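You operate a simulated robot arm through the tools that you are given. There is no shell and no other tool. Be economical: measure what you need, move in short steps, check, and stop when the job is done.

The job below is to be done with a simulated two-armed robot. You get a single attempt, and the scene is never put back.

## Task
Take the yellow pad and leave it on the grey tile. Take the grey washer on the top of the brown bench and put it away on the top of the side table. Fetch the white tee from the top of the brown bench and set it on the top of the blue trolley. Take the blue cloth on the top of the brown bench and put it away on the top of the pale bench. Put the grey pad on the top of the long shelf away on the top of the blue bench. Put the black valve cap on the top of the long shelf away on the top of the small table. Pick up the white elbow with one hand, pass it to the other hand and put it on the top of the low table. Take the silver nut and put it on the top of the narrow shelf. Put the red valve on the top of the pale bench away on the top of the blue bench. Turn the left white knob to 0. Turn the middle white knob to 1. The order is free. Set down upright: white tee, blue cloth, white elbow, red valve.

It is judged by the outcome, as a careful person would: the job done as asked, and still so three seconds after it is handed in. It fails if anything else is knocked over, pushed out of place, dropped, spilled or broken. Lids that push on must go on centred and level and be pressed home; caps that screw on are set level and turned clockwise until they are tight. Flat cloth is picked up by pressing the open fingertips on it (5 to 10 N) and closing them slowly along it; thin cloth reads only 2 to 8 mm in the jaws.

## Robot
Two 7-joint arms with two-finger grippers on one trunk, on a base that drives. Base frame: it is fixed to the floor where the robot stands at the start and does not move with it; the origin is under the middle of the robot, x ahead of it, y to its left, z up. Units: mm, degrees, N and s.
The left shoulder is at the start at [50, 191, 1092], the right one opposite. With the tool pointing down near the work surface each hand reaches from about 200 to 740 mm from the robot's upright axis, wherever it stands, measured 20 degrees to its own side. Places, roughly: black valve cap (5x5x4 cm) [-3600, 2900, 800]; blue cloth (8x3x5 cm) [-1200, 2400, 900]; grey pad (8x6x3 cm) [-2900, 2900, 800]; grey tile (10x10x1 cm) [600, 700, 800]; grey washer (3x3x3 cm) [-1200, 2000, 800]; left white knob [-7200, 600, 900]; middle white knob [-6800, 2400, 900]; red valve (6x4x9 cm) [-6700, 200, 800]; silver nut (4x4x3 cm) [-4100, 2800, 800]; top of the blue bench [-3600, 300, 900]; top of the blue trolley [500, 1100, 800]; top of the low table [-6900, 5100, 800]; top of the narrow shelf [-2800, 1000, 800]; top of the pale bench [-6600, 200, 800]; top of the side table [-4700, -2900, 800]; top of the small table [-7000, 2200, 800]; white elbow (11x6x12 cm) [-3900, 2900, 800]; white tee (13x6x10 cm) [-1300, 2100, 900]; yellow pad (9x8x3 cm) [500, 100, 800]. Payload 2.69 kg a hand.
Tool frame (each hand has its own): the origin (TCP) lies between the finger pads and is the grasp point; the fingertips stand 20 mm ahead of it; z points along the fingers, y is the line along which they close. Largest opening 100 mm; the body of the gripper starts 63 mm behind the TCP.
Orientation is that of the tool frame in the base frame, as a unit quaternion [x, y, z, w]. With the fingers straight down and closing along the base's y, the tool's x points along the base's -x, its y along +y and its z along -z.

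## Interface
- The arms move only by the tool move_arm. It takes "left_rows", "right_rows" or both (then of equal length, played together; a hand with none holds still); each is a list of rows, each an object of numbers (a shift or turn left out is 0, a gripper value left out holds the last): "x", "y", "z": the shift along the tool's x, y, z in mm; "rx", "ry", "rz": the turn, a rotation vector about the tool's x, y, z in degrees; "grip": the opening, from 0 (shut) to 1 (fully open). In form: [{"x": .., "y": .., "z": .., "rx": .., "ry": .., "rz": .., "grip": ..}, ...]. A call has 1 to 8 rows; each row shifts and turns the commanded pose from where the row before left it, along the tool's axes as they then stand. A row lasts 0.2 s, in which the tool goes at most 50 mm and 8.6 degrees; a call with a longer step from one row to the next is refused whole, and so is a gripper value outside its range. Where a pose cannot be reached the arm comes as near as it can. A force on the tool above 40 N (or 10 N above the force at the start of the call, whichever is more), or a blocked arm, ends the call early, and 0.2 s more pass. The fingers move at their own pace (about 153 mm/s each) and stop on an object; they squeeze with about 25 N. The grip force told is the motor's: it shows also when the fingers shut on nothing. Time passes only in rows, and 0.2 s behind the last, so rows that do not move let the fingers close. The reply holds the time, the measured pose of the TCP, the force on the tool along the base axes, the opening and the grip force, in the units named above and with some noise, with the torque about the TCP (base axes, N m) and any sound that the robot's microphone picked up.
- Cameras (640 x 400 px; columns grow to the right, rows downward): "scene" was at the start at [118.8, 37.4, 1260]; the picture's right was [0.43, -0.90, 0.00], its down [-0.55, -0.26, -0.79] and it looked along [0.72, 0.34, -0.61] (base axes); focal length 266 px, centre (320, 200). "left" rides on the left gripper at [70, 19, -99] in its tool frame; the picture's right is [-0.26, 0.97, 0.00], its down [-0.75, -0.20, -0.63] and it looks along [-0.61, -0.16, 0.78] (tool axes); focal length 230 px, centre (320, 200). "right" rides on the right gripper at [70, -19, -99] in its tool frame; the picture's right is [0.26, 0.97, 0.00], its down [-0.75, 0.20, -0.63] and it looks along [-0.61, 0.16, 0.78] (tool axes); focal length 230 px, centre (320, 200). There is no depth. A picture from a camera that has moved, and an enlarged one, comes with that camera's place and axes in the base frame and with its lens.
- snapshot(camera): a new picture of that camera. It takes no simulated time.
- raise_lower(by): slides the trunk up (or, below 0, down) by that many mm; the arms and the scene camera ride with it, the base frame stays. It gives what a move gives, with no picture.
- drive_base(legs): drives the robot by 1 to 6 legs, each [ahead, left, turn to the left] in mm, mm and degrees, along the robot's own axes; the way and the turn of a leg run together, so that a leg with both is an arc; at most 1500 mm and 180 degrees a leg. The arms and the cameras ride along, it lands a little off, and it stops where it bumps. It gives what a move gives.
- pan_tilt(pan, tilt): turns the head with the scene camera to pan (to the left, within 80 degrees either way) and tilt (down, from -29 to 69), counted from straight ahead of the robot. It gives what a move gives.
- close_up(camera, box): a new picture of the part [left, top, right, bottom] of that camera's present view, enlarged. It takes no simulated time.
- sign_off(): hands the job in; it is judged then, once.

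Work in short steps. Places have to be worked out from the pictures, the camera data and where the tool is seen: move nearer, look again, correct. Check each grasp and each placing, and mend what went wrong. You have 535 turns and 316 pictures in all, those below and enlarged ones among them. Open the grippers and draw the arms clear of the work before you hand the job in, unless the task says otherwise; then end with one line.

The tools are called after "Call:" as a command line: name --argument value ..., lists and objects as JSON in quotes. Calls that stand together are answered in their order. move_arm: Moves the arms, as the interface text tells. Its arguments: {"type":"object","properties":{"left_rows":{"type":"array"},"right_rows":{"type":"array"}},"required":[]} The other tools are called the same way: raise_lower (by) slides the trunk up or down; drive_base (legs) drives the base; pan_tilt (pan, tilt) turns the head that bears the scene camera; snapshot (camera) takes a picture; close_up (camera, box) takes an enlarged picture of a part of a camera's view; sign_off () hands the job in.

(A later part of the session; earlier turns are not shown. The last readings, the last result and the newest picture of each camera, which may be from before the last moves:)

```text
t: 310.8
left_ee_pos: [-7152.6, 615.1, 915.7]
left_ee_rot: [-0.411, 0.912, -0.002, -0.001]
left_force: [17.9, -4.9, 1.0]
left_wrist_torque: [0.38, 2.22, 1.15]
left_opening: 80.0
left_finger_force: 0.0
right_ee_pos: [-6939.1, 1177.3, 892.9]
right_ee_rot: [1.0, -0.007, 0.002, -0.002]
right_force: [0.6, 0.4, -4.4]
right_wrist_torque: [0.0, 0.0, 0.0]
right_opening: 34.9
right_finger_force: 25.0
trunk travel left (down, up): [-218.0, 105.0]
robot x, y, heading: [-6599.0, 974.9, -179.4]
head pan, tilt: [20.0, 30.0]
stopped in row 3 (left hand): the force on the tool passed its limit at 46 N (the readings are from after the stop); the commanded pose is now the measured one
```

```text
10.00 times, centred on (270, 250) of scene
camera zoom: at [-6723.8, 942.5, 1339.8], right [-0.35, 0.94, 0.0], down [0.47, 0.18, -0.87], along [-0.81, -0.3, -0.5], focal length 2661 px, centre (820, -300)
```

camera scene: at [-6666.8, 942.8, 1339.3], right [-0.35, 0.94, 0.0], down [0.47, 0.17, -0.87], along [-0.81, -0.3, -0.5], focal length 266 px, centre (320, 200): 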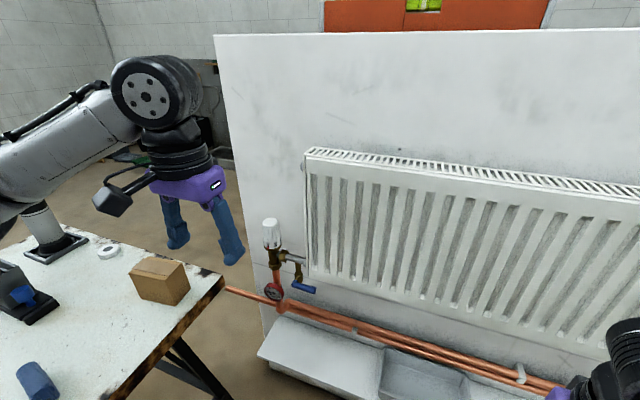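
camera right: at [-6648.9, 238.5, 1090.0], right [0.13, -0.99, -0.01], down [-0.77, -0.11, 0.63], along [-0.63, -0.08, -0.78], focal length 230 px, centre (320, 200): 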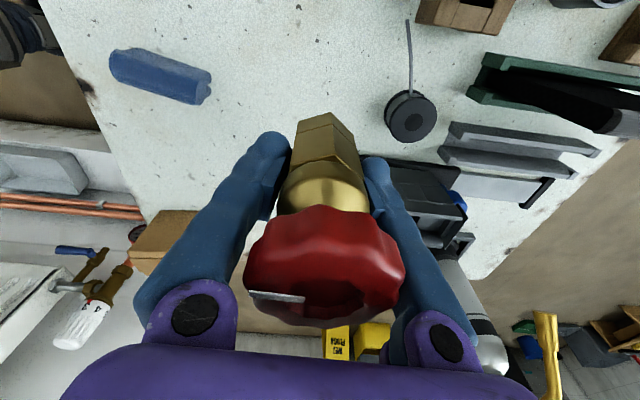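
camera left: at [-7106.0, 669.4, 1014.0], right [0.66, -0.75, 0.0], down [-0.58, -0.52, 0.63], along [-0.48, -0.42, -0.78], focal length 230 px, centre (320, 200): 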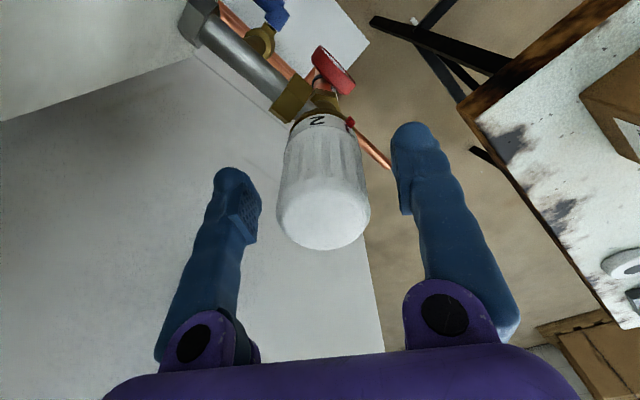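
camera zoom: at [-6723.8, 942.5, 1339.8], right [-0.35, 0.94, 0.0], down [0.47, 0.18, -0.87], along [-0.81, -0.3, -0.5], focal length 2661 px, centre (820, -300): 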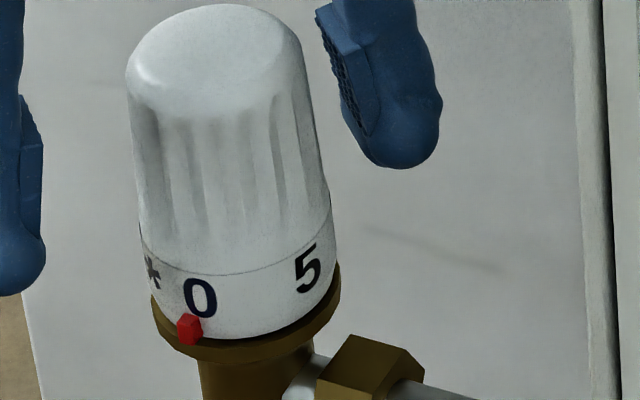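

Some contact of the gripper with the wall side limited it; "0" is ~9° short. Rotate back with open fingers, recentre and regrip.

Call:
move_arm --left_rows '[{"rz": -8}, {"rz": -8}, {"rz": -8}, {"rz": -8}, {"rz": -8}, {"rz": -8}, {}]'

Call:
snapshot --camera "left"

```text
t: 312.4
left_ee_pos: [-7155.5, 617.9, 914.1]
left_ee_rot: [0.744, -0.668, 0.0, 0.001]
left_force: [0.4, -0.5, 0.5]
left_wrist_torque: [-0.01, 0.0, -0.03]
left_opening: 80.0
left_finger_force: 0.0
right_ee_pos: [-6940.6, 1176.9, 893.3]
right_ee_rot: [1.0, -0.008, 0.002, -0.002]
right_force: [-0.2, 0.7, -4.5]
right_wrist_torque: [-0.02, 0.02, -0.02]
right_opening: 34.9
right_finger_force: 25.5
trunk travel left (down, up): [-218.0, 105.0]
robot x, y, heading: [-6601.2, 974.2, -179.2]
head pan, tilt: [20.0, 30.0]
```

```text
224 pictures are left
camera left: at [-7167.4, 546.5, 1013.6], right [-0.99, 0.15, 0.0], down [0.12, 0.77, 0.63], along [0.1, 0.62, -0.78], focal length 230 px, centre (320, 200)
```

left: 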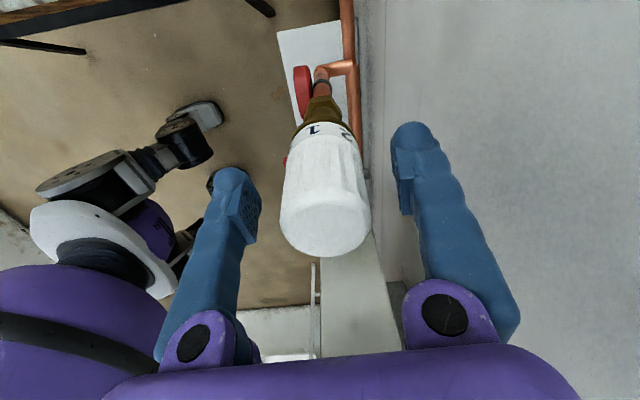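

Continue back 40°, recentre and grip.

Call:
move_arm --left_rows '[{"rz": -8}, {"rz": -8}, {"rz": -8}, {"rz": -8}, {"rz": -8}, {"rz": -8}, {}]'

Call:
snapshot --camera "left"

```text
t: 314.0
left_ee_pos: [-7154.7, 618.0, 913.7]
left_ee_rot: [0.951, -0.308, 0.0, 0.002]
left_force: [0.2, -0.6, 0.6]
left_wrist_torque: [0.0, -0.03, 0.03]
left_opening: 80.1
left_finger_force: 0.0
right_ee_pos: [-6940.9, 1176.4, 892.8]
right_ee_rot: [1.0, -0.008, 0.003, -0.002]
right_force: [-0.3, -0.3, -4.0]
right_wrist_torque: [-0.02, 0.04, 0.01]
right_opening: 34.9
right_finger_force: 25.5
trunk travel left (down, up): [-218.0, 105.0]
robot x, y, heading: [-6602.1, 975.2, -179.5]
head pan, tilt: [20.0, 30.0]
```

```text
223 pictures are left
camera left: at [-7110.9, 561.9, 1013.7], right [-0.77, -0.63, 0.0], down [-0.49, 0.6, 0.63], along [-0.4, 0.49, -0.78], focal length 230 px, centre (320, 200)
```

left: 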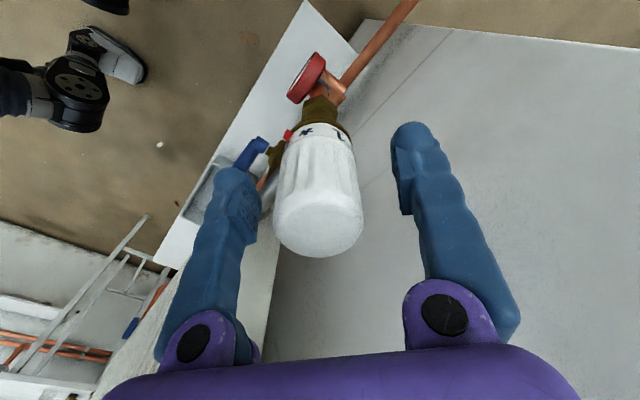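

Recentre, grip and turn 10° more.

Call:
move_arm --left_rows '[{"x": -4}, {"grip": 0.6}, {"grip": 0.45}, {"grip": 0.3}, {}, {}]'

Call:
move_arm --left_rows '[{"rz": 5}, {"rz": 5}, {}]'

Call:
close_up --camera "scene" --box '[245, 230, 295, 270]'

```text
t: 315.4
left_ee_pos: [-7159.0, 619.7, 914.9]
left_ee_rot: [0.951, -0.309, 0.001, 0.0]
left_force: [11.0, 12.2, -6.9]
left_wrist_torque: [0.3, -0.14, -0.01]
left_opening: 43.5
left_finger_force: 44.9
right_ee_pos: [-6940.2, 1177.7, 893.9]
right_ee_rot: [1.0, -0.008, 0.002, -0.001]
right_force: [-0.4, 0.1, -4.6]
right_wrist_torque: [0.02, 0.03, 0.01]
right_opening: 34.7
right_finger_force: 24.8
trunk travel left (down, up): [-218.0, 105.0]
robot x, y, heading: [-6603.0, 976.3, -179.1]
head pan, tilt: [20.0, 30.0]
```

```text
t: 316.2
left_ee_pos: [-7157.3, 621.7, 914.7]
left_ee_rot: [0.92, -0.392, 0.001, 0.0]
left_force: [14.9, 20.2, -12.2]
left_wrist_torque: [0.13, 0.11, 0.71]
left_opening: 43.7
left_finger_force: 44.6
right_ee_pos: [-6941.7, 1176.2, 893.7]
right_ee_rot: [1.0, -0.008, 0.001, -0.002]
right_force: [-0.2, -0.4, -4.3]
right_wrist_torque: [-0.03, 0.01, -0.01]
right_opening: 35.0
right_finger_force: 25.2
trunk travel left (down, up): [-218.0, 105.0]
robot x, y, heading: [-6599.9, 973.2, -179.6]
head pan, tilt: [20.0, 30.0]
```

```text
10.00 times, centred on (270, 250) of scene
camera zoom: at [-6725.9, 943.4, 1339.3], right [-0.35, 0.94, 0.0], down [0.47, 0.17, -0.87], along [-0.81, -0.3, -0.5], focal length 2661 px, centre (820, -300)
```

zoom: 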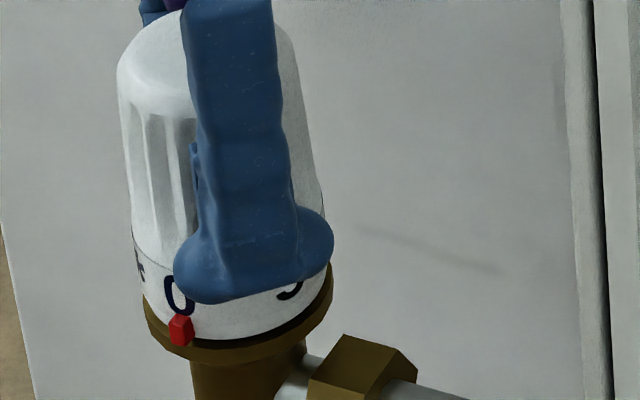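

"0" is now at the mark. Release and verify.

Call:
move_arm --left_rows '[{"grip": 0.6}, {"grip": 0.8}, {}, {"z": -30}, {"z": -40}, {"z": -40}, {}]'

Call:
close_up --camera "scene" --box '[245, 230, 295, 270]'

```text
t: 317.8
left_ee_pos: [-7159.1, 619.3, 1023.7]
left_ee_rot: [0.921, -0.391, 0.001, 0.001]
left_force: [0.5, -0.3, 1.0]
left_wrist_torque: [0.01, 0.0, 0.0]
left_opening: 80.1
left_finger_force: 0.0
right_ee_pos: [-6941.7, 1175.9, 892.9]
right_ee_rot: [1.0, -0.008, 0.001, -0.001]
right_force: [0.0, -0.3, -5.2]
right_wrist_torque: [0.0, 0.0, 0.02]
right_opening: 35.2
right_finger_force: 24.7
trunk travel left (down, up): [-218.0, 105.0]
robot x, y, heading: [-6597.6, 972.1, -179.4]
head pan, tilt: [20.0, 30.0]
```

```text
10.00 times, centred on (270, 250) of scene
camera zoom: at [-6726.6, 941.7, 1339.3], right [-0.35, 0.94, 0.0], down [0.47, 0.18, -0.87], along [-0.81, -0.3, -0.5], focal length 2661 px, centre (820, -300)
```

zoom: 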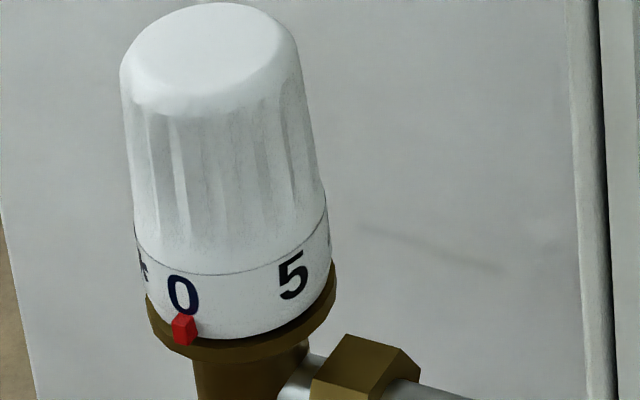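

Left knob set at 0. Retract the left arm and head to the middle knob (facing +y).

Call:
move_arm --left_rows '[{"z": -40, "rz": -8}, {"rz": -8}, {"rz": -8}, {"rz": -8}, {"rz": -8}, {"rz": -6}, {}]'

Call:
drive_base --legs '[[-150, 0, 0]]'

Call:
move_arm --left_rows '[{"x": 40}, {"x": 40}, {"x": 40}, {"x": 40}, {"x": 40}, {}]'

Call:
drive_base --legs '[[0, -450, 0], [0, 0, -90]]'

Call:
pan_tilt --pan 15 --tilt 22

Call:
snapshot --camera "scene"

```text
t: 319.4
left_ee_pos: [-7158.9, 619.7, 1064.4]
left_ee_rot: [1.0, 0.002, 0.0, 0.001]
left_force: [-0.1, -0.1, 0.2]
left_wrist_torque: [-0.02, 0.01, 0.0]
left_opening: 79.9
left_finger_force: 0.0
right_ee_pos: [-6941.8, 1176.9, 893.9]
right_ee_rot: [1.0, -0.007, 0.001, -0.001]
right_force: [0.1, -0.6, -4.7]
right_wrist_torque: [0.01, -0.01, -0.03]
right_opening: 34.8
right_finger_force: 24.9
trunk travel left (down, up): [-218.0, 105.0]
robot x, y, heading: [-6601.8, 971.8, -179.7]
head pan, tilt: [20.0, 30.0]
```

```text
t: 320.8
left_ee_pos: [-7009.8, 620.8, 1063.8]
left_ee_rot: [1.0, 0.001, -0.001, 0.0]
left_force: [-0.1, 0.3, 0.7]
left_wrist_torque: [0.01, 0.01, -0.01]
left_opening: 80.0
left_finger_force: 0.0
right_ee_pos: [-6791.1, 1177.0, 894.5]
right_ee_rot: [1.0, -0.007, 0.0, -0.002]
right_force: [0.4, -0.1, -4.6]
right_wrist_torque: [0.03, 0.04, 0.02]
right_opening: 34.9
right_finger_force: 24.9
trunk travel left (down, up): [-218.0, 105.0]
robot x, y, heading: [-6453.5, 974.8, -179.5]
head pan, tilt: [20.0, 30.0]
```

```text
t: 322.1
left_ee_pos: [-6807.9, 620.9, 1063.3]
left_ee_rot: [1.0, 0.001, 0.0, 0.001]
left_force: [-0.8, -0.2, 0.6]
left_wrist_torque: [0.0, 0.02, 0.01]
left_opening: 79.9
left_finger_force: 0.1
right_ee_pos: [-6791.8, 1178.5, 892.9]
right_ee_rot: [1.0, -0.007, 0.002, -0.001]
right_force: [0.2, -0.1, -4.3]
right_wrist_torque: [-0.02, 0.02, -0.01]
right_opening: 34.8
right_finger_force: 24.7
trunk travel left (down, up): [-218.0, 105.0]
robot x, y, heading: [-6456.1, 977.2, -179.7]
head pan, tilt: [20.0, 30.0]
```

```text
t: 330.5
left_ee_pos: [-6809.3, 1784.5, 1063.9]
left_ee_rot: [0.708, -0.706, -0.001, 0.0]
left_force: [0.2, -0.3, 1.1]
left_wrist_torque: [-0.02, 0.01, 0.02]
left_opening: 80.2
left_finger_force: 0.0
right_ee_pos: [-6252.4, 1767.7, 892.8]
right_ee_rot: [-0.702, 0.712, -0.002, 0.0]
right_force: [1.3, -0.6, -4.9]
right_wrist_torque: [0.01, 0.02, 0.02]
right_opening: 35.1
right_finger_force: 24.7
trunk travel left (down, up): [-218.0, 105.0]
robot x, y, heading: [-6456.3, 1427.8, 90.4]
head pan, tilt: [20.0, 30.0]
```

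```text
t: 331.2
left_ee_pos: [-6808.4, 1785.1, 1063.6]
left_ee_rot: [0.707, -0.707, -0.001, 0.0]
left_force: [-0.1, -0.3, 0.0]
left_wrist_torque: [0.01, 0.0, -0.01]
left_opening: 80.0
left_finger_force: 0.0
right_ee_pos: [-6252.1, 1767.6, 893.4]
right_ee_rot: [-0.702, 0.712, -0.002, -0.001]
right_force: [0.1, -0.3, -3.8]
right_wrist_torque: [0.02, 0.02, -0.01]
right_opening: 34.7
right_finger_force: 24.8
trunk travel left (down, up): [-218.0, 105.0]
robot x, y, heading: [-6452.6, 1425.8, 90.3]
head pan, tilt: [15.0, 22.0]
```

```text
220 pictures are left
camera scene: at [-6480.4, 1559.2, 1352.1], right [0.96, 0.27, 0.0], down [0.1, -0.36, -0.93], along [-0.25, 0.89, -0.38], focal length 266 px, centre (320, 200)
```

scene: 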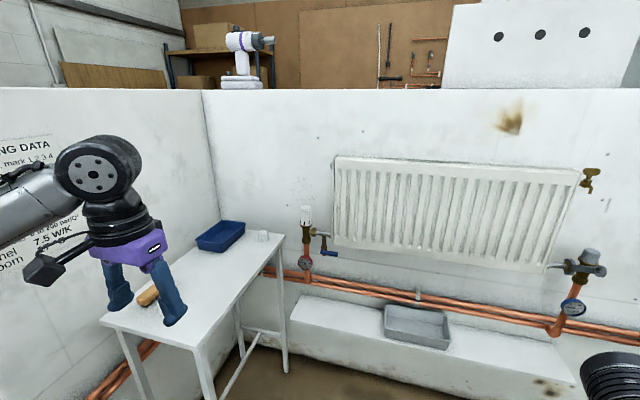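

Middle knob at ≈[-6779,2426,905], near the small table. Zoom to read it.

Call:
close_up --camera "scene" --box '[286, 195, 336, 235]'

Call:
drive_base --legs '[[410, -30, 0]]'

Call:
pan_tilt --pan 20 --tilt 30

Call:
snapshot --camera "scene"

```text
10.00 times, centred on (311, 215) of scene
camera zoom: at [-6480.4, 1559.2, 1352.1], right [0.96, 0.27, 0.0], down [0.1, -0.36, -0.93], along [-0.25, 0.89, -0.38], focal length 2661 px, centre (410, 50)
```

zoom: 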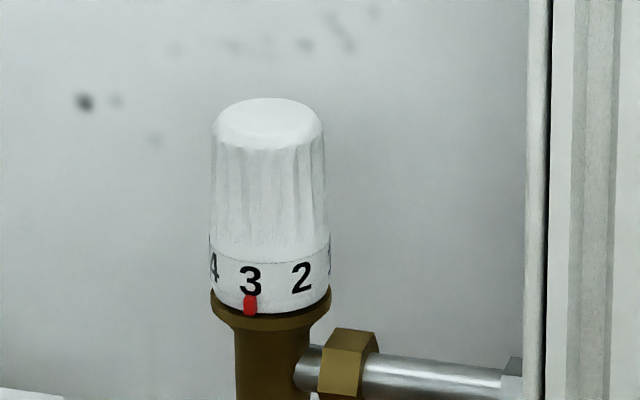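

```text
t: 333.7
left_ee_pos: [-6782.0, 2196.2, 1064.0]
left_ee_rot: [-0.706, 0.708, 0.001, 0.0]
left_force: [0.2, 0.0, 0.7]
left_wrist_torque: [0.01, -0.01, -0.02]
left_opening: 79.9
left_finger_force: 0.2
right_ee_pos: [-6224.6, 2177.4, 892.3]
right_ee_rot: [-0.701, 0.714, -0.003, 0.0]
right_force: [0.6, 0.6, -4.3]
right_wrist_torque: [0.02, 0.03, -0.01]
right_opening: 35.2
right_finger_force: 25.4
trunk travel left (down, up): [-218.0, 105.0]
robot x, y, heading: [-6427.0, 1841.2, 90.4]
head pan, tilt: [15.0, 22.0]
```

```text
t: 334.4
left_ee_pos: [-6781.0, 2195.6, 1063.6]
left_ee_rot: [-0.706, 0.708, 0.001, -0.001]
left_force: [0.3, 0.4, -0.3]
left_wrist_torque: [-0.01, -0.03, -0.04]
left_opening: 80.0
left_finger_force: 0.2
right_ee_pos: [-6224.9, 2177.8, 892.0]
right_ee_rot: [-0.7, 0.714, -0.002, 0.0]
right_force: [0.5, -0.9, -5.1]
right_wrist_torque: [-0.01, -0.02, -0.01]
right_opening: 35.3
right_finger_force: 25.3
trunk travel left (down, up): [-218.0, 105.0]
robot x, y, heading: [-6430.2, 1838.1, 90.2]
head pan, tilt: [20.0, 30.0]
```

```text
218 pictures are left
camera scene: at [-6460.2, 1964.2, 1339.4], right [0.94, 0.35, 0.0], down [0.17, -0.47, -0.87], along [-0.3, 0.81, -0.5], focal length 266 px, centre (320, 200)
```

scene: 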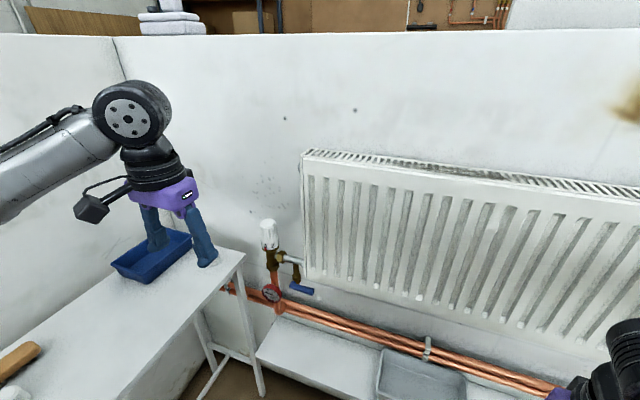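

Reads 3; needs ~97.5° clockwise to 1. Move the left hand over it with the same pre-rotation.

Call:
move_arm --left_rows '[{"x": -45}, {"x": -45}, {"x": -45}, {"x": -45}, {"x": -45}, {"x": -25, "y": 4}, {}]'

Call:
move_arm --left_rows '[{"rz": -8}, {"rz": -8}, {"rz": -8}, {"rz": -8}, {"rz": -8}, {"rz": -8}, {"z": 30}, {"z": 30}]'

Call:
snapshot --camera "left"

```text
t: 336.0
left_ee_pos: [-6784.4, 2445.7, 1065.2]
left_ee_rot: [-0.706, 0.708, 0.001, 0.0]
left_force: [-0.1, 0.6, -0.2]
left_wrist_torque: [-0.02, 0.01, -0.01]
left_opening: 80.2
left_finger_force: 0.1
right_ee_pos: [-6223.7, 2177.7, 892.6]
right_ee_rot: [-0.7, 0.714, -0.003, -0.001]
right_force: [-0.2, -0.2, -4.7]
right_wrist_torque: [0.03, 0.01, -0.01]
right_opening: 35.0
right_finger_force: 24.9
trunk travel left (down, up): [-218.0, 105.0]
robot x, y, heading: [-6427.8, 1838.0, 90.2]
head pan, tilt: [20.0, 30.0]
```

```text
t: 337.8
left_ee_pos: [-6785.6, 2445.1, 1004.3]
left_ee_rot: [0.933, -0.359, -0.001, 0.0]
left_force: [0.5, -0.4, -1.2]
left_wrist_torque: [-0.01, 0.02, -0.02]
left_opening: 79.9
left_finger_force: 0.0
right_ee_pos: [-6225.3, 2177.6, 893.0]
right_ee_rot: [-0.701, 0.714, -0.002, 0.0]
right_force: [-0.4, -0.3, -5.2]
right_wrist_torque: [0.03, -0.01, 0.0]
right_opening: 34.9
right_finger_force: 25.0
trunk travel left (down, up): [-218.0, 105.0]
robot x, y, heading: [-6429.8, 1838.2, 90.4]
head pan, tilt: [20.0, 30.0]
```

```text
217 pictures are left
camera left: at [-6747.1, 2385.1, 1103.4], right [-0.84, -0.55, 0.0], down [-0.42, 0.65, 0.63], along [-0.34, 0.53, -0.78], focal length 230 px, centre (320, 200)
```

left: 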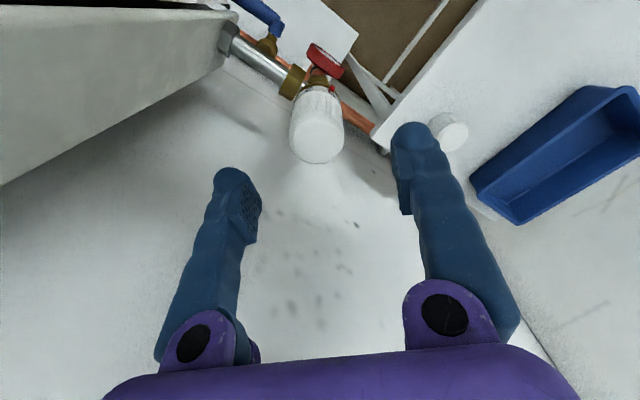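

Centre and descend, then grip.

Call:
move_arm --left_rows '[{"x": -2.3, "y": -3}, {"z": 40}, {"z": 35}, {"z": 14}, {}]'

Call:
snapshot --camera "left"

```text
t: 339.0
left_ee_pos: [-6785.6, 2448.9, 913.7]
left_ee_rot: [0.933, -0.359, -0.001, 0.0]
left_force: [-0.3, 0.4, -0.7]
left_wrist_torque: [-0.01, 0.0, -0.02]
left_opening: 79.8
left_finger_force: 0.1
right_ee_pos: [-6225.0, 2177.6, 892.7]
right_ee_rot: [-0.7, 0.714, -0.003, 0.0]
right_force: [-0.2, 0.4, -4.7]
right_wrist_torque: [0.0, 0.0, 0.0]
right_opening: 34.9
right_finger_force: 25.4
trunk travel left (down, up): [-218.0, 105.0]
robot x, y, heading: [-6430.4, 1838.1, 90.3]
head pan, tilt: [20.0, 30.0]
```

```text
216 pictures are left
camera left: at [-6746.3, 2388.4, 1013.9], right [-0.84, -0.54, 0.0], down [-0.42, 0.65, 0.63], along [-0.34, 0.53, -0.78], focal length 230 px, centre (320, 200)
```

left: 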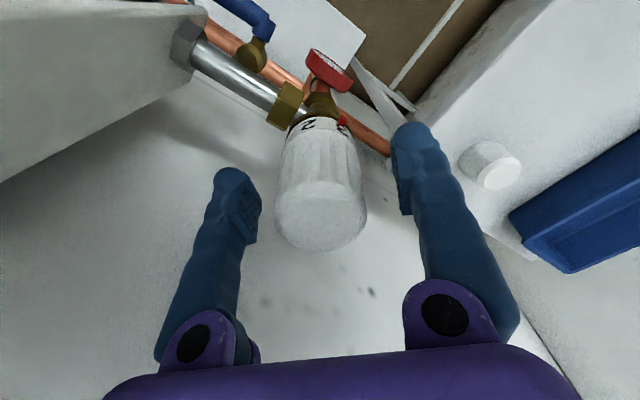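

Well placed. Grip and balance-check.

Call:
move_arm --left_rows '[{"grip": 0.6}, {"grip": 0.45}, {"grip": 0.3}, {}, {}]'

```text
t: 340.2
left_ee_pos: [-6784.4, 2448.7, 914.5]
left_ee_rot: [0.933, -0.359, 0.0, 0.0]
left_force: [2.0, 0.2, -1.6]
left_wrist_torque: [0.05, 0.02, -0.01]
left_opening: 43.9
left_finger_force: 45.1
right_ee_pos: [-6224.2, 2178.2, 893.1]
right_ee_rot: [-0.7, 0.714, -0.002, -0.001]
right_force: [-0.5, 1.2, -4.4]
right_wrist_torque: [-0.03, -0.01, -0.02]
right_opening: 34.9
right_finger_force: 25.3
trunk travel left (down, up): [-218.0, 105.0]
robot x, y, heading: [-6429.7, 1839.6, 90.3]
head pan, tilt: [20.0, 30.0]
```

Balanced. Turn 64°, then 33°.

Call:
move_arm --left_rows '[{"rz": 8}, {"rz": 8}, {"rz": 8}, {"rz": 8}, {"rz": 8}, {"rz": 8}, {"rz": 8}, {"rz": 8}]'

Call:
move_arm --left_rows '[{"rz": 8}, {"rz": 8}, {"rz": 8}, {"rz": 8}, {}]'

Call:
close_up --camera "scene" --box '[245, 230, 295, 270]'

```text
t: 342.0
left_ee_pos: [-6785.4, 2449.4, 915.1]
left_ee_rot: [-0.6, 0.8, 0.0, -0.001]
left_force: [1.4, -11.3, -8.8]
left_wrist_torque: [-0.42, 0.03, 0.03]
left_opening: 43.8
left_finger_force: 44.3
right_ee_pos: [-6225.0, 2176.4, 892.6]
right_ee_rot: [-0.7, 0.714, -0.003, 0.0]
right_force: [0.7, 0.6, -5.0]
right_wrist_torque: [0.0, 0.01, 0.04]
right_opening: 35.2
right_finger_force: 24.8
trunk travel left (down, up): [-218.0, 105.0]
robot x, y, heading: [-6431.5, 1840.4, 90.2]
head pan, tilt: [20.0, 30.0]
```

```text
t: 343.2
left_ee_pos: [-6784.8, 2450.1, 914.4]
left_ee_rot: [-0.356, 0.934, 0.0, -0.001]
left_force: [0.9, -14.4, -11.9]
left_wrist_torque: [-0.25, 0.08, 0.0]
left_opening: 43.8
left_finger_force: 44.7
right_ee_pos: [-6225.2, 2177.4, 893.0]
right_ee_rot: [-0.701, 0.713, -0.003, 0.0]
right_force: [0.6, -0.1, -4.9]
right_wrist_torque: [-0.01, -0.01, 0.01]
right_opening: 35.0
right_finger_force: 24.3
trunk travel left (down, up): [-218.0, 105.0]
robot x, y, heading: [-6427.4, 1837.6, 90.3]
head pan, tilt: [20.0, 30.0]
```

```text
10.00 times, centred on (270, 250) of scene
camera zoom: at [-6460.9, 1963.9, 1339.3], right [0.94, 0.35, 0.0], down [0.17, -0.47, -0.87], along [-0.3, 0.81, -0.5], focal length 2661 px, centre (820, -300)
```

zoom: 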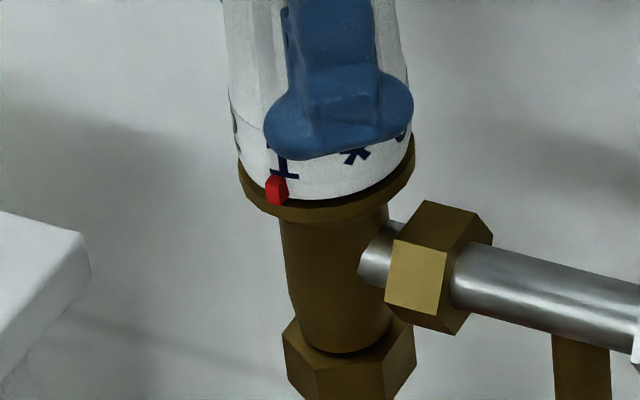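

"1" is ~6° short of the mark; turn 6° more and release.

Call:
move_arm --left_rows '[{"rz": 6}, {}, {"grip": 0.6}, {"grip": 0.8}, {}, {"z": -30}, {"z": -40}, {"z": -40}]'

Call:
close_up --camera "scene" --box '[245, 230, 295, 270]'

```text
t: 345.0
left_ee_pos: [-6783.7, 2448.5, 1026.5]
left_ee_rot: [-0.308, 0.951, 0.0, -0.001]
left_force: [0.1, 0.5, 0.1]
left_wrist_torque: [0.01, 0.03, 0.0]
left_opening: 79.9
left_finger_force: 0.0
right_ee_pos: [-6224.9, 2175.3, 892.8]
right_ee_rot: [-0.7, 0.714, -0.002, 0.0]
right_force: [-0.3, -0.5, -3.8]
right_wrist_torque: [0.0, -0.01, -0.01]
right_opening: 35.1
right_finger_force: 24.8
trunk travel left (down, up): [-218.0, 105.0]
robot x, y, heading: [-6430.2, 1836.1, 90.2]
head pan, tilt: [20.0, 30.0]
```

```text
10.00 times, centred on (270, 250) of scene
camera zoom: at [-6459.9, 1963.8, 1339.4], right [0.94, 0.35, 0.0], down [0.17, -0.47, -0.87], along [-0.3, 0.81, -0.5], focal length 2661 px, centre (820, -300)
```

zoom: 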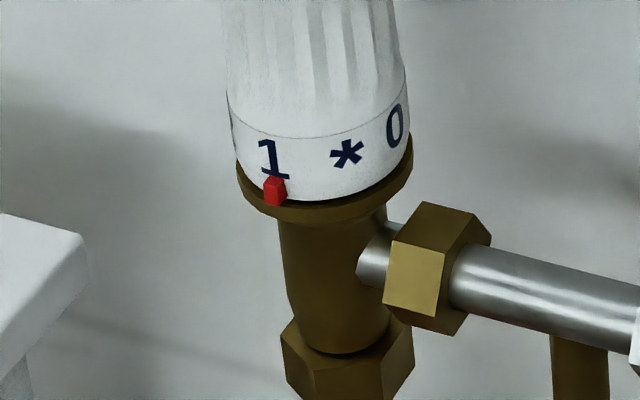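

Middle knob reads 1. Unwind and retract the left arm, then leave the cell.

Call:
move_arm --left_rows '[{"z": -30, "rz": -8}, {"rz": -8}, {"rz": -8}, {"rz": -8}, {"rz": -8}, {"rz": -8}, {"rz": -6}, {}]'

Call:
drive_base --legs '[[-300, 0, 0]]'

Call:
move_arm --left_rows '[{"x": 45}, {"x": 45}, {"x": 45}, {"x": 45}, {"x": 45}, {}]'

Call:
drive_base --legs '[[0, 0, -90], [550, 0, 0], [0, 0, -90]]'

Call:
pan_tilt --pan 0 --tilt 15

Call:
snapshot --camera "scene"

```text
t: 346.8
left_ee_pos: [-6785.0, 2450.2, 1054.1]
left_ee_rot: [-0.707, 0.707, 0.0, -0.001]
left_force: [-0.5, 0.3, 0.1]
left_wrist_torque: [0.02, 0.0, 0.01]
left_opening: 79.7
left_finger_force: 0.0
right_ee_pos: [-6224.9, 2175.9, 893.0]
right_ee_rot: [-0.7, 0.714, -0.002, 0.0]
right_force: [0.3, -0.2, -4.9]
right_wrist_torque: [0.01, 0.02, -0.01]
right_opening: 35.2
right_finger_force: 25.5
trunk travel left (down, up): [-218.0, 105.0]
robot x, y, heading: [-6430.4, 1839.1, 90.3]
head pan, tilt: [20.0, 30.0]
```

```text
t: 348.8
left_ee_pos: [-6782.0, 2153.7, 1055.6]
left_ee_rot: [-0.706, 0.709, 0.001, -0.001]
left_force: [-0.5, -0.4, 0.2]
left_wrist_torque: [0.04, 0.03, -0.02]
left_opening: 79.8
left_finger_force: 0.1
right_ee_pos: [-6224.2, 1880.0, 893.8]
right_ee_rot: [-0.7, 0.714, -0.003, 0.0]
right_force: [0.7, 0.1, -5.0]
right_wrist_torque: [0.05, 0.0, -0.01]
right_opening: 35.3
right_finger_force: 25.0
trunk travel left (down, up): [-218.0, 105.0]
robot x, y, heading: [-6426.9, 1543.5, 90.2]
head pan, tilt: [20.0, 30.0]
```

```text
t: 350.2
left_ee_pos: [-6781.2, 1928.6, 1054.1]
left_ee_rot: [-0.706, 0.708, 0.001, -0.001]
left_force: [-0.4, 0.3, 0.1]
left_wrist_torque: [-0.02, -0.02, 0.0]
left_opening: 80.0
left_finger_force: 0.1
right_ee_pos: [-6221.9, 1880.1, 892.7]
right_ee_rot: [-0.7, 0.715, -0.002, 0.001]
right_force: [0.0, 0.4, -4.8]
right_wrist_torque: [0.04, 0.03, 0.02]
right_opening: 34.9
right_finger_force: 24.9
trunk travel left (down, up): [-218.0, 105.0]
robot x, y, heading: [-6426.0, 1544.7, 90.2]
head pan, tilt: [20.0, 30.0]
```

```text
t: 359.6
left_ee_pos: [-5381.2, 1492.7, 1060.6]
left_ee_rot: [0.412, 0.911, 0.018, 0.003]
left_force: [0.5, 0.1, -0.2]
left_wrist_torque: [-0.01, 0.05, 0.02]
left_opening: 80.0
left_finger_force: 0.2
right_ee_pos: [-5854.9, 1163.2, 894.3]
right_ee_rot: [0.441, 0.897, 0.004, 0.005]
right_force: [0.9, -0.2, -5.3]
right_wrist_torque: [0.03, 0.05, -0.01]
right_opening: 35.1
right_finger_force: 24.9
trunk travel left (down, up): [-218.0, 105.0]
robot x, y, heading: [-5891.5, 1558.5, -51.2]
head pan, tilt: [20.0, 30.0]
stopped in leg 3: the robot was blocked; the commanded pose is now the measured one
```

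```text
t: 360.4
left_ee_pos: [-5383.4, 1491.4, 1061.9]
left_ee_rot: [0.416, 0.909, 0.016, 0.006]
left_force: [-0.5, -0.4, -0.3]
left_wrist_torque: [-0.01, 0.02, 0.01]
left_opening: 79.9
left_finger_force: 0.0
right_ee_pos: [-5857.1, 1167.4, 894.0]
right_ee_rot: [0.443, 0.896, 0.003, 0.007]
right_force: [0.2, -0.9, -4.7]
right_wrist_torque: [0.03, -0.04, -0.02]
right_opening: 35.2
right_finger_force: 24.8
trunk travel left (down, up): [-218.0, 105.0]
robot x, y, heading: [-5893.5, 1551.2, -51.3]
head pan, tilt: [0.0, 15.0]
```

```text
213 pictures are left
camera scene: at [-5833.9, 1456.2, 1365.4], right [-0.78, -0.63, -0.02], down [-0.14, 0.2, -0.97], along [0.61, -0.75, -0.24], focal length 266 px, centre (320, 200)
```

scene: 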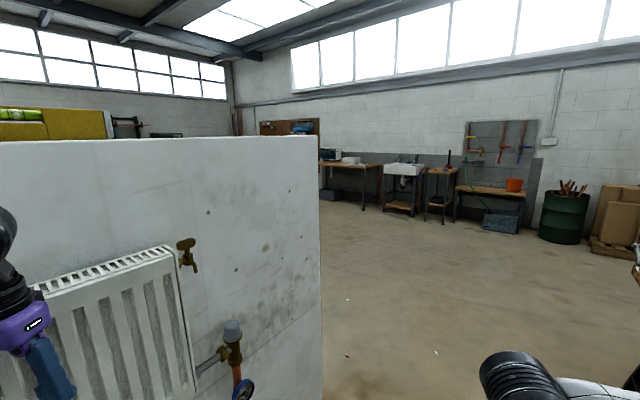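

The left elbow met the right wall. Shift away (−x) 220 and finish the turn.

Call:
drive_base --legs '[[-138, -170, 0], [0, 0, -39]]'

Call:
snapshot --camera "scene"

```text
t: 364.4
left_ee_pos: [-5744.2, 1170.6, 1048.5]
left_ee_rot: [0.698, 0.716, 0.013, -0.002]
left_force: [0.3, -0.4, -0.6]
left_wrist_torque: [0.02, 0.03, 0.02]
left_opening: 80.2
left_finger_force: 0.0
right_ee_pos: [-6318.2, 1222.3, 893.6]
right_ee_rot: [0.717, 0.697, 0.001, -0.003]
right_force: [0.0, -0.5, -4.0]
right_wrist_torque: [0.0, 0.04, 0.01]
right_opening: 35.1
right_finger_force: 24.7
trunk travel left (down, up): [-218.0, 105.0]
robot x, y, heading: [-6111.7, 1550.5, -90.3]
head pan, tilt: [0.0, 15.0]
```

```text
212 pictures are left
camera scene: at [-6110.0, 1423.4, 1363.5], right [-1.0, 0.0, 0.0], down [0.0, 0.26, -0.97], along [0.0, -0.97, -0.26], focal length 266 px, centre (320, 200)
```

scene: 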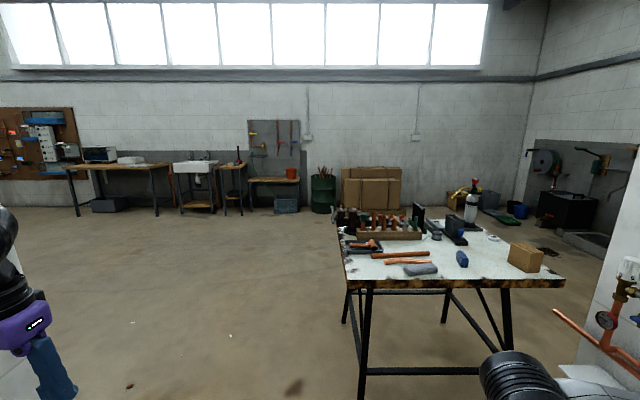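

Raise the trunk, strafe to x≈−5850 and drive south out of the cell, then turn toward the blue bench.

Call:
raise_lower --by 90

Call:
drive_base --legs '[[0, 260, 0], [1000, 0, 0], [900, 0, 0], [0, 0, 90]]'

Call:
snapshot --camera "scene"

```text
t: 365.6
left_ee_pos: [-5744.2, 1169.7, 1138.6]
left_ee_rot: [0.698, 0.716, 0.013, -0.002]
left_force: [0.1, -0.1, 0.5]
left_wrist_torque: [0.02, 0.03, 0.03]
left_opening: 80.2
left_finger_force: 0.0
right_ee_pos: [-6316.9, 1222.4, 982.0]
right_ee_rot: [0.717, 0.697, 0.002, -0.004]
right_force: [0.6, 0.3, -3.7]
right_wrist_torque: [0.03, -0.02, -0.03]
right_opening: 35.0
right_finger_force: 25.0
trunk travel left (down, up): [-308.0, 15.0]
robot x, y, heading: [-6109.7, 1561.2, -90.3]
head pan, tilt: [0.0, 15.0]
```

```text
t: 381.5
left_ee_pos: [-5474.2, 14.9, 1139.0]
left_ee_rot: [-0.011, 1.0, 0.007, -0.011]
left_force: [-0.2, 0.3, 0.7]
left_wrist_torque: [0.05, 0.0, 0.0]
left_opening: 79.9
left_finger_force: 0.1
right_ee_pos: [-5525.3, -558.1, 983.3]
right_ee_rot: [0.017, 1.0, -0.001, -0.003]
right_force: [0.8, 0.0, -5.0]
right_wrist_torque: [0.0, 0.04, 0.01]
right_opening: 34.8
right_finger_force: 25.6
trunk travel left (down, up): [-308.0, 15.0]
robot x, y, heading: [-5859.9, -348.4, -0.5]
head pan, tilt: [0.0, 15.0]
```

```text
211 pictures are left
camera scene: at [-5726.7, -349.7, 1453.6], right [-0.01, -1.0, 0.0], down [-0.26, 0.0, -0.97], along [0.97, -0.01, -0.26], focal length 266 px, centre (320, 200)
```

scene: 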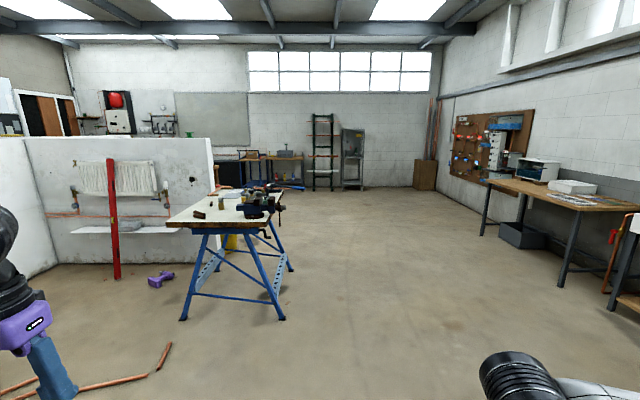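

Blue bench found ahead-left; copper pipes lie on the floor near [-4190…-4700, 660…1200] — avoid. Zoom on its top.

Call:
close_up --camera "scene" --box '[150, 160, 310, 260]'

```text
4.00 times, centred on (230, 210) of scene
camera zoom: at [-5726.7, -349.7, 1453.6], right [-0.01, -1.0, 0.0], down [-0.26, 0.0, -0.97], along [0.97, -0.01, -0.26], focal length 1064 px, centre (680, 160)
```

zoom: 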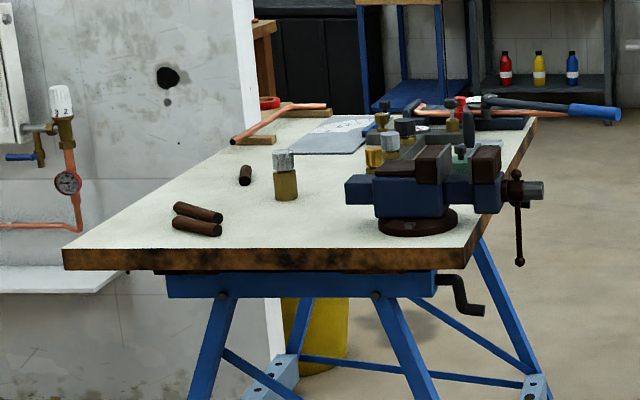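

Free space on its west end around [-4000,200]. Drive to about (−4650,320) facing +x.

Call:
drive_base --legs '[[0, 0, 29], [1350, 0, 0], [0, 0, -28.6]]'

Call:
pan_tilt --pan -5 --tilt 35

Call:
snapshot --camera "scene"

```text
t: 387.7
left_ee_pos: [-4873.7, 601.2, 1146.9]
left_ee_rot: [-0.307, 0.951, 0.024, -0.028]
left_force: [-0.5, -0.5, -0.4]
left_wrist_torque: [-0.03, 0.05, 0.0]
left_opening: 80.3
left_finger_force: 0.1
right_ee_pos: [-4601.8, 79.2, 984.3]
right_ee_rot: [-0.259, 0.966, 0.012, 0.002]
right_force: [0.3, 0.5, -6.1]
right_wrist_torque: [-0.02, 0.11, 0.02]
right_opening: 35.0
right_finger_force: 25.0
trunk travel left (down, up): [-308.0, 15.0]
robot x, y, heading: [-4993.4, 103.2, 31.4]
head pan, tilt: [0.0, 15.0]
stopped in leg 2: the robot was blocked; the commanded pose is now the measured one
```

```text
t: 388.5
left_ee_pos: [-4874.3, 599.0, 1148.2]
left_ee_rot: [-0.302, 0.953, 0.024, -0.024]
left_force: [-0.6, -0.9, -0.3]
left_wrist_torque: [-0.01, -0.02, 0.0]
left_opening: 80.1
left_finger_force: 0.0
right_ee_pos: [-4603.0, 78.6, 984.9]
right_ee_rot: [-0.257, 0.966, 0.012, 0.005]
right_force: [-0.5, -0.9, -5.1]
right_wrist_torque: [0.0, 0.0, -0.02]
right_opening: 35.2
right_finger_force: 25.1
trunk travel left (down, up): [-308.0, 15.0]
robot x, y, heading: [-4992.6, 110.3, 31.4]
head pan, tilt: [-5.0, 35.0]
```

```text
209 pictures are left
camera scene: at [-4887.1, 126.6, 1423.6], right [0.44, -0.9, -0.03], down [-0.51, -0.22, -0.83], along [0.74, 0.38, -0.55], focal length 266 px, centre (320, 200)
```

scene: 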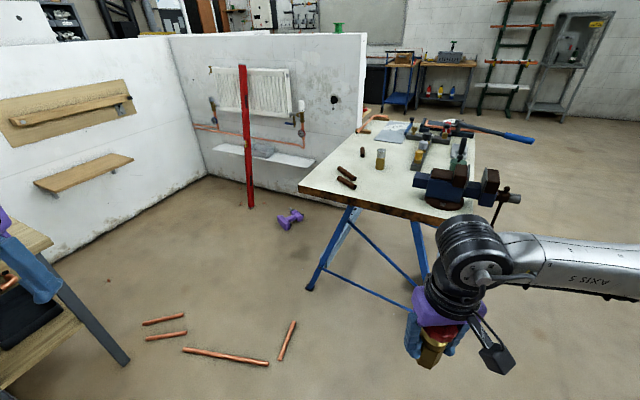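

Blocked by a table at left. Look left to see the contact.

Call:
pan_tilt --pan 60 --tilt 35

Call:
snapshot --camera "scene"

```text
t: 389.9
left_ee_pos: [-4873.2, 597.4, 1148.9]
left_ee_rot: [-0.302, 0.953, 0.025, -0.024]
left_force: [0.0, -0.3, -0.5]
left_wrist_torque: [-0.02, 0.03, 0.01]
left_opening: 80.0
left_finger_force: 0.0
right_ee_pos: [-4603.3, 78.3, 984.2]
right_ee_rot: [-0.256, 0.966, 0.012, 0.005]
right_force: [0.2, 0.0, -5.9]
right_wrist_torque: [0.01, -0.05, -0.02]
right_opening: 35.1
right_finger_force: 25.0
trunk travel left (down, up): [-308.0, 15.0]
robot x, y, heading: [-4989.0, 104.1, 31.2]
head pan, tilt: [60.0, 35.0]
```

```text
208 pictures are left
camera scene: at [-4968.1, 175.8, 1424.9], right [1.0, 0.02, 0.01], down [0.02, -0.54, -0.84], along [-0.01, 0.84, -0.54], focal length 266 px, centre (320, 200)
```

scene: 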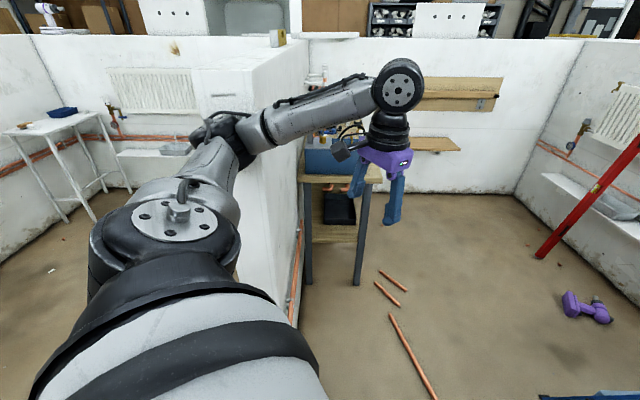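

The left elbow touched the wall end. Back off, square to heading 0, and re-approach along y≈30, then shift left.

Call:
drive_base --legs '[[-170, -60, 0], [0, 0, -31.3], [480, 0, 0], [0, 220, 0]]'

Call:
pan_tilt --pan -5 --tilt 40

Call:
snapshot --camera "scene"

```text
t: 397.5
left_ee_pos: [-4241.5, 563.3, 1129.9]
left_ee_rot: [-0.03, 0.999, 0.016, -0.028]
left_force: [-0.9, -0.2, -0.4]
left_wrist_torque: [-0.03, 0.0, -0.02]
left_opening: 80.0
left_finger_force: 0.2
right_ee_pos: [-4285.4, -22.2, 982.6]
right_ee_rot: [0.014, 1.0, -0.002, -0.006]
right_force: [0.3, -0.3, -5.4]
right_wrist_torque: [0.0, -0.01, 0.01]
right_opening: 34.9
right_finger_force: 25.3
trunk travel left (down, up): [-308.0, 15.0]
robot x, y, heading: [-4620.8, 183.8, -0.2]
head pan, tilt: [60.0, 35.0]
```

```text
t: 398.9
left_ee_pos: [-4241.3, 563.9, 1130.6]
left_ee_rot: [-0.029, 0.999, 0.016, -0.028]
left_force: [-0.4, -0.3, 0.1]
left_wrist_torque: [0.01, -0.01, -0.03]
left_opening: 79.9
left_finger_force: 0.1
right_ee_pos: [-4285.9, -23.0, 982.6]
right_ee_rot: [0.013, 1.0, -0.002, -0.006]
right_force: [0.5, 0.7, -4.7]
right_wrist_torque: [0.0, 0.01, 0.0]
right_opening: 34.6
right_finger_force: 25.2
trunk travel left (down, up): [-308.0, 15.0]
robot x, y, heading: [-4617.2, 187.4, -0.5]
head pan, tilt: [-5.0, 40.0]
```

```text
207 pictures are left
camera scene: at [-4494.9, 178.5, 1414.0], right [-0.09, -1.0, 0.0], down [-0.64, 0.06, -0.77], along [0.76, -0.07, -0.64], focal length 266 px, centre (320, 200)
```

scene: 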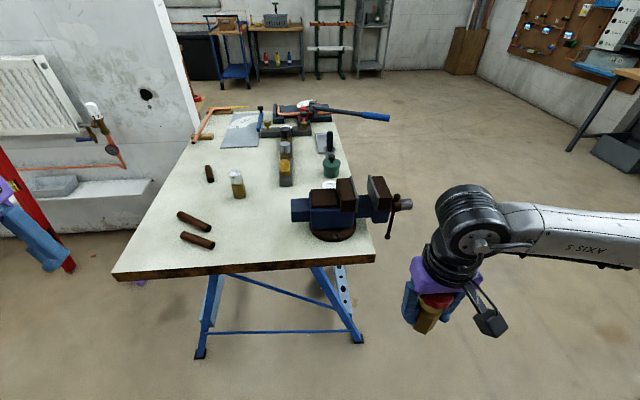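

Target spot [-4010,250], keeping clear of the vise. Shift base left 60, move the hand left first, then forward.

Call:
drive_base --legs '[[0, 60, 0]]'

Call:
move_arm --right_rows '[{"y": 40}, {"y": 40}, {"y": 40}, {"y": 40}, {"y": 40}, {"y": 15}, {}]'

Call:
move_arm --right_rows '[{"x": -45}, {"x": -45}, {"x": -45}, {"x": -45}, {"x": -45}, {"x": -45}, {}]'

Call:
snapshot --camera "scene"

```text
t: 400.1
left_ee_pos: [-4241.1, 623.4, 1130.5]
left_ee_rot: [-0.028, 0.999, 0.016, -0.029]
left_force: [0.3, 0.3, 0.5]
left_wrist_torque: [-0.02, -0.01, -0.03]
left_opening: 79.8
left_finger_force: 0.1
right_ee_pos: [-4285.0, 37.5, 982.6]
right_ee_rot: [0.014, 1.0, -0.002, -0.005]
right_force: [0.6, 0.2, -5.4]
right_wrist_torque: [-0.02, 0.02, 0.0]
right_opening: 35.3
right_finger_force: 25.1
trunk travel left (down, up): [-308.0, 15.0]
robot x, y, heading: [-4619.8, 243.5, -0.1]
head pan, tilt: [-5.0, 40.0]
```

```text
t: 401.6
left_ee_pos: [-4241.5, 621.1, 1130.0]
left_ee_rot: [-0.029, 0.999, 0.015, -0.029]
left_force: [0.0, 0.4, 0.2]
left_wrist_torque: [0.01, 0.03, -0.01]
left_opening: 79.9
left_finger_force: 0.1
right_ee_pos: [-4280.1, 251.0, 981.2]
right_ee_rot: [0.015, 1.0, -0.003, -0.005]
right_force: [0.1, 0.1, -5.3]
right_wrist_torque: [0.02, 0.0, 0.02]
right_opening: 34.9
right_finger_force: 24.9
trunk travel left (down, up): [-308.0, 15.0]
robot x, y, heading: [-4621.3, 247.1, -0.1]
head pan, tilt: [-5.0, 40.0]
```

```text
t: 403.2
left_ee_pos: [-4240.6, 623.1, 1130.1]
left_ee_rot: [-0.029, 0.999, 0.015, -0.029]
left_force: [0.5, 0.1, -0.3]
left_wrist_torque: [-0.02, 0.01, -0.03]
left_opening: 80.1
left_finger_force: 0.0
right_ee_pos: [-4009.0, 241.8, 979.9]
right_ee_rot: [0.013, 1.0, -0.003, -0.006]
right_force: [-0.5, -0.9, -4.9]
right_wrist_torque: [0.01, 0.0, 0.01]
right_opening: 34.9
right_finger_force: 25.3
trunk travel left (down, up): [-308.0, 15.0]
robot x, y, heading: [-4622.2, 242.9, -0.4]
head pan, tilt: [-5.0, 40.0]
```

```text
206 pictures are left
camera scene: at [-4494.8, 237.3, 1414.0], right [-0.09, -1.0, 0.0], down [-0.64, 0.06, -0.77], along [0.76, -0.07, -0.64], focal length 266 px, centre (320, 200)
```

scene: 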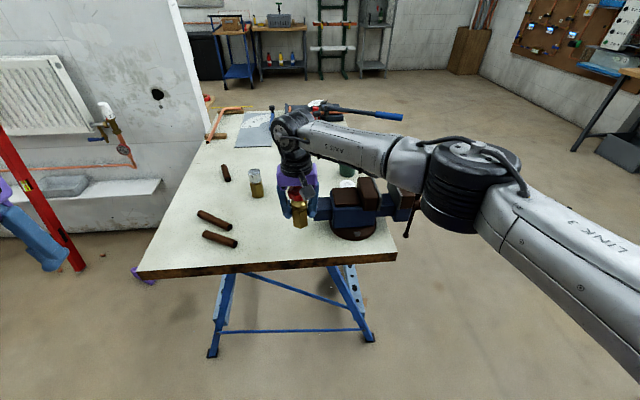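

Shift 35 mm away from the vise and lower.

Call:
move_arm --right_rows '[{"y": 35}, {"z": 20}, {"z": 15}, {"z": 8}, {"z": 6}, {}]'

Call:
snapshot --camera "right"

```text
t: 404.6
left_ee_pos: [-4240.3, 624.6, 1130.1]
left_ee_rot: [-0.029, 0.999, 0.016, -0.029]
left_force: [0.4, -0.2, 0.1]
left_wrist_torque: [0.02, -0.01, 0.01]
left_opening: 79.9
left_finger_force: 0.1
right_ee_pos: [-4009.6, 278.0, 928.1]
right_ee_rot: [0.014, 1.0, -0.002, -0.005]
right_force: [0.0, 0.6, -4.3]
right_wrist_torque: [0.0, -0.01, 0.03]
right_opening: 35.0
right_finger_force: 25.0
trunk travel left (down, up): [-308.0, 15.0]
robot x, y, heading: [-4619.7, 249.2, -0.0]
head pan, tilt: [-5.0, 40.0]
```

```text
205 pictures are left
camera right: at [-4079.0, 262.6, 1027.1], right [-0.23, 0.97, 0.0], down [0.76, 0.18, 0.62], along [0.6, 0.14, -0.78], focal length 230 px, centre (320, 200)
```

right: 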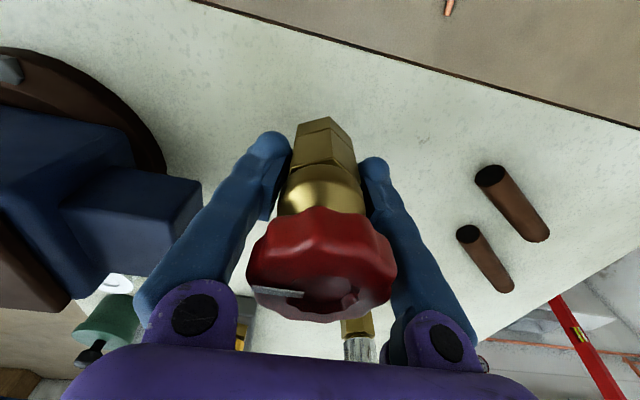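

Clear below. Continue to contact.

Call:
move_arm --right_rows '[{"z": 4}, {"z": 4}, {"z": 4}, {"z": 4}, {"z": 4}, {"z": 4}, {}]'

```text
t: 406.2
left_ee_pos: [-4242.1, 621.8, 1131.0]
left_ee_rot: [-0.03, 0.999, 0.016, -0.028]
left_force: [-0.2, -0.3, -0.5]
left_wrist_torque: [0.03, 0.02, -0.01]
left_opening: 79.9
left_finger_force: 0.0
right_ee_pos: [-4009.7, 277.5, 908.2]
right_ee_rot: [0.013, 1.0, -0.003, -0.003]
right_force: [1.9, 0.2, 14.4]
right_wrist_torque: [0.0, -0.42, -0.01]
right_opening: 35.0
right_finger_force: 25.1
trunk travel left (down, up): [-308.0, 15.0]
robot x, y, heading: [-4618.3, 250.0, -0.3]
head pan, tilt: [-5.0, 40.0]
```

Contact. Ease up 2 mm, open, and rise.

Call:
move_arm --right_rows '[{"z": -3}, {"grip": 0.5}, {"grip": 0.75}, {}, {"z": -30}, {"z": -40}, {"z": -30}, {}]'

Call:
snapshot --camera "right"

```text
t: 408.1
left_ee_pos: [-4240.5, 623.5, 1130.2]
left_ee_rot: [-0.03, 0.999, 0.016, -0.028]
left_force: [0.5, -0.4, -0.2]
left_wrist_torque: [0.03, 0.0, -0.01]
left_opening: 80.1
left_finger_force: 0.1
right_ee_pos: [-4008.5, 279.5, 1008.9]
right_ee_rot: [0.014, 1.0, -0.003, -0.005]
right_force: [0.4, -0.4, 0.6]
right_wrist_torque: [0.02, -0.02, -0.02]
right_opening: 74.9
right_finger_force: 0.1
trunk travel left (down, up): [-308.0, 15.0]
robot x, y, heading: [-4621.2, 247.9, -0.1]
head pan, tilt: [-5.0, 40.0]
```

```text
204 pictures are left
camera right: at [-4077.2, 263.2, 1107.1], right [-0.23, 0.97, 0.0], down [0.76, 0.18, 0.62], along [0.6, 0.14, -0.78], focal length 230 px, centre (320, 200)
```

right: 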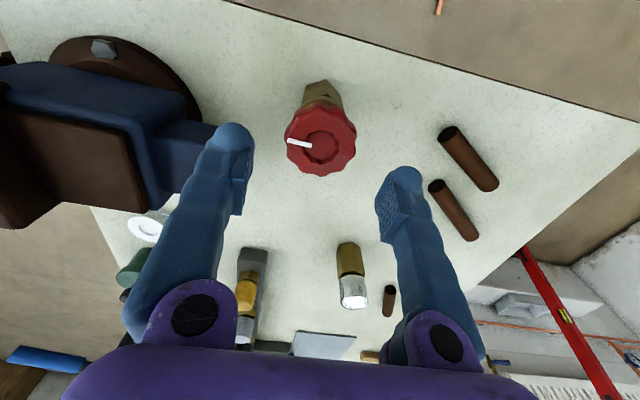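

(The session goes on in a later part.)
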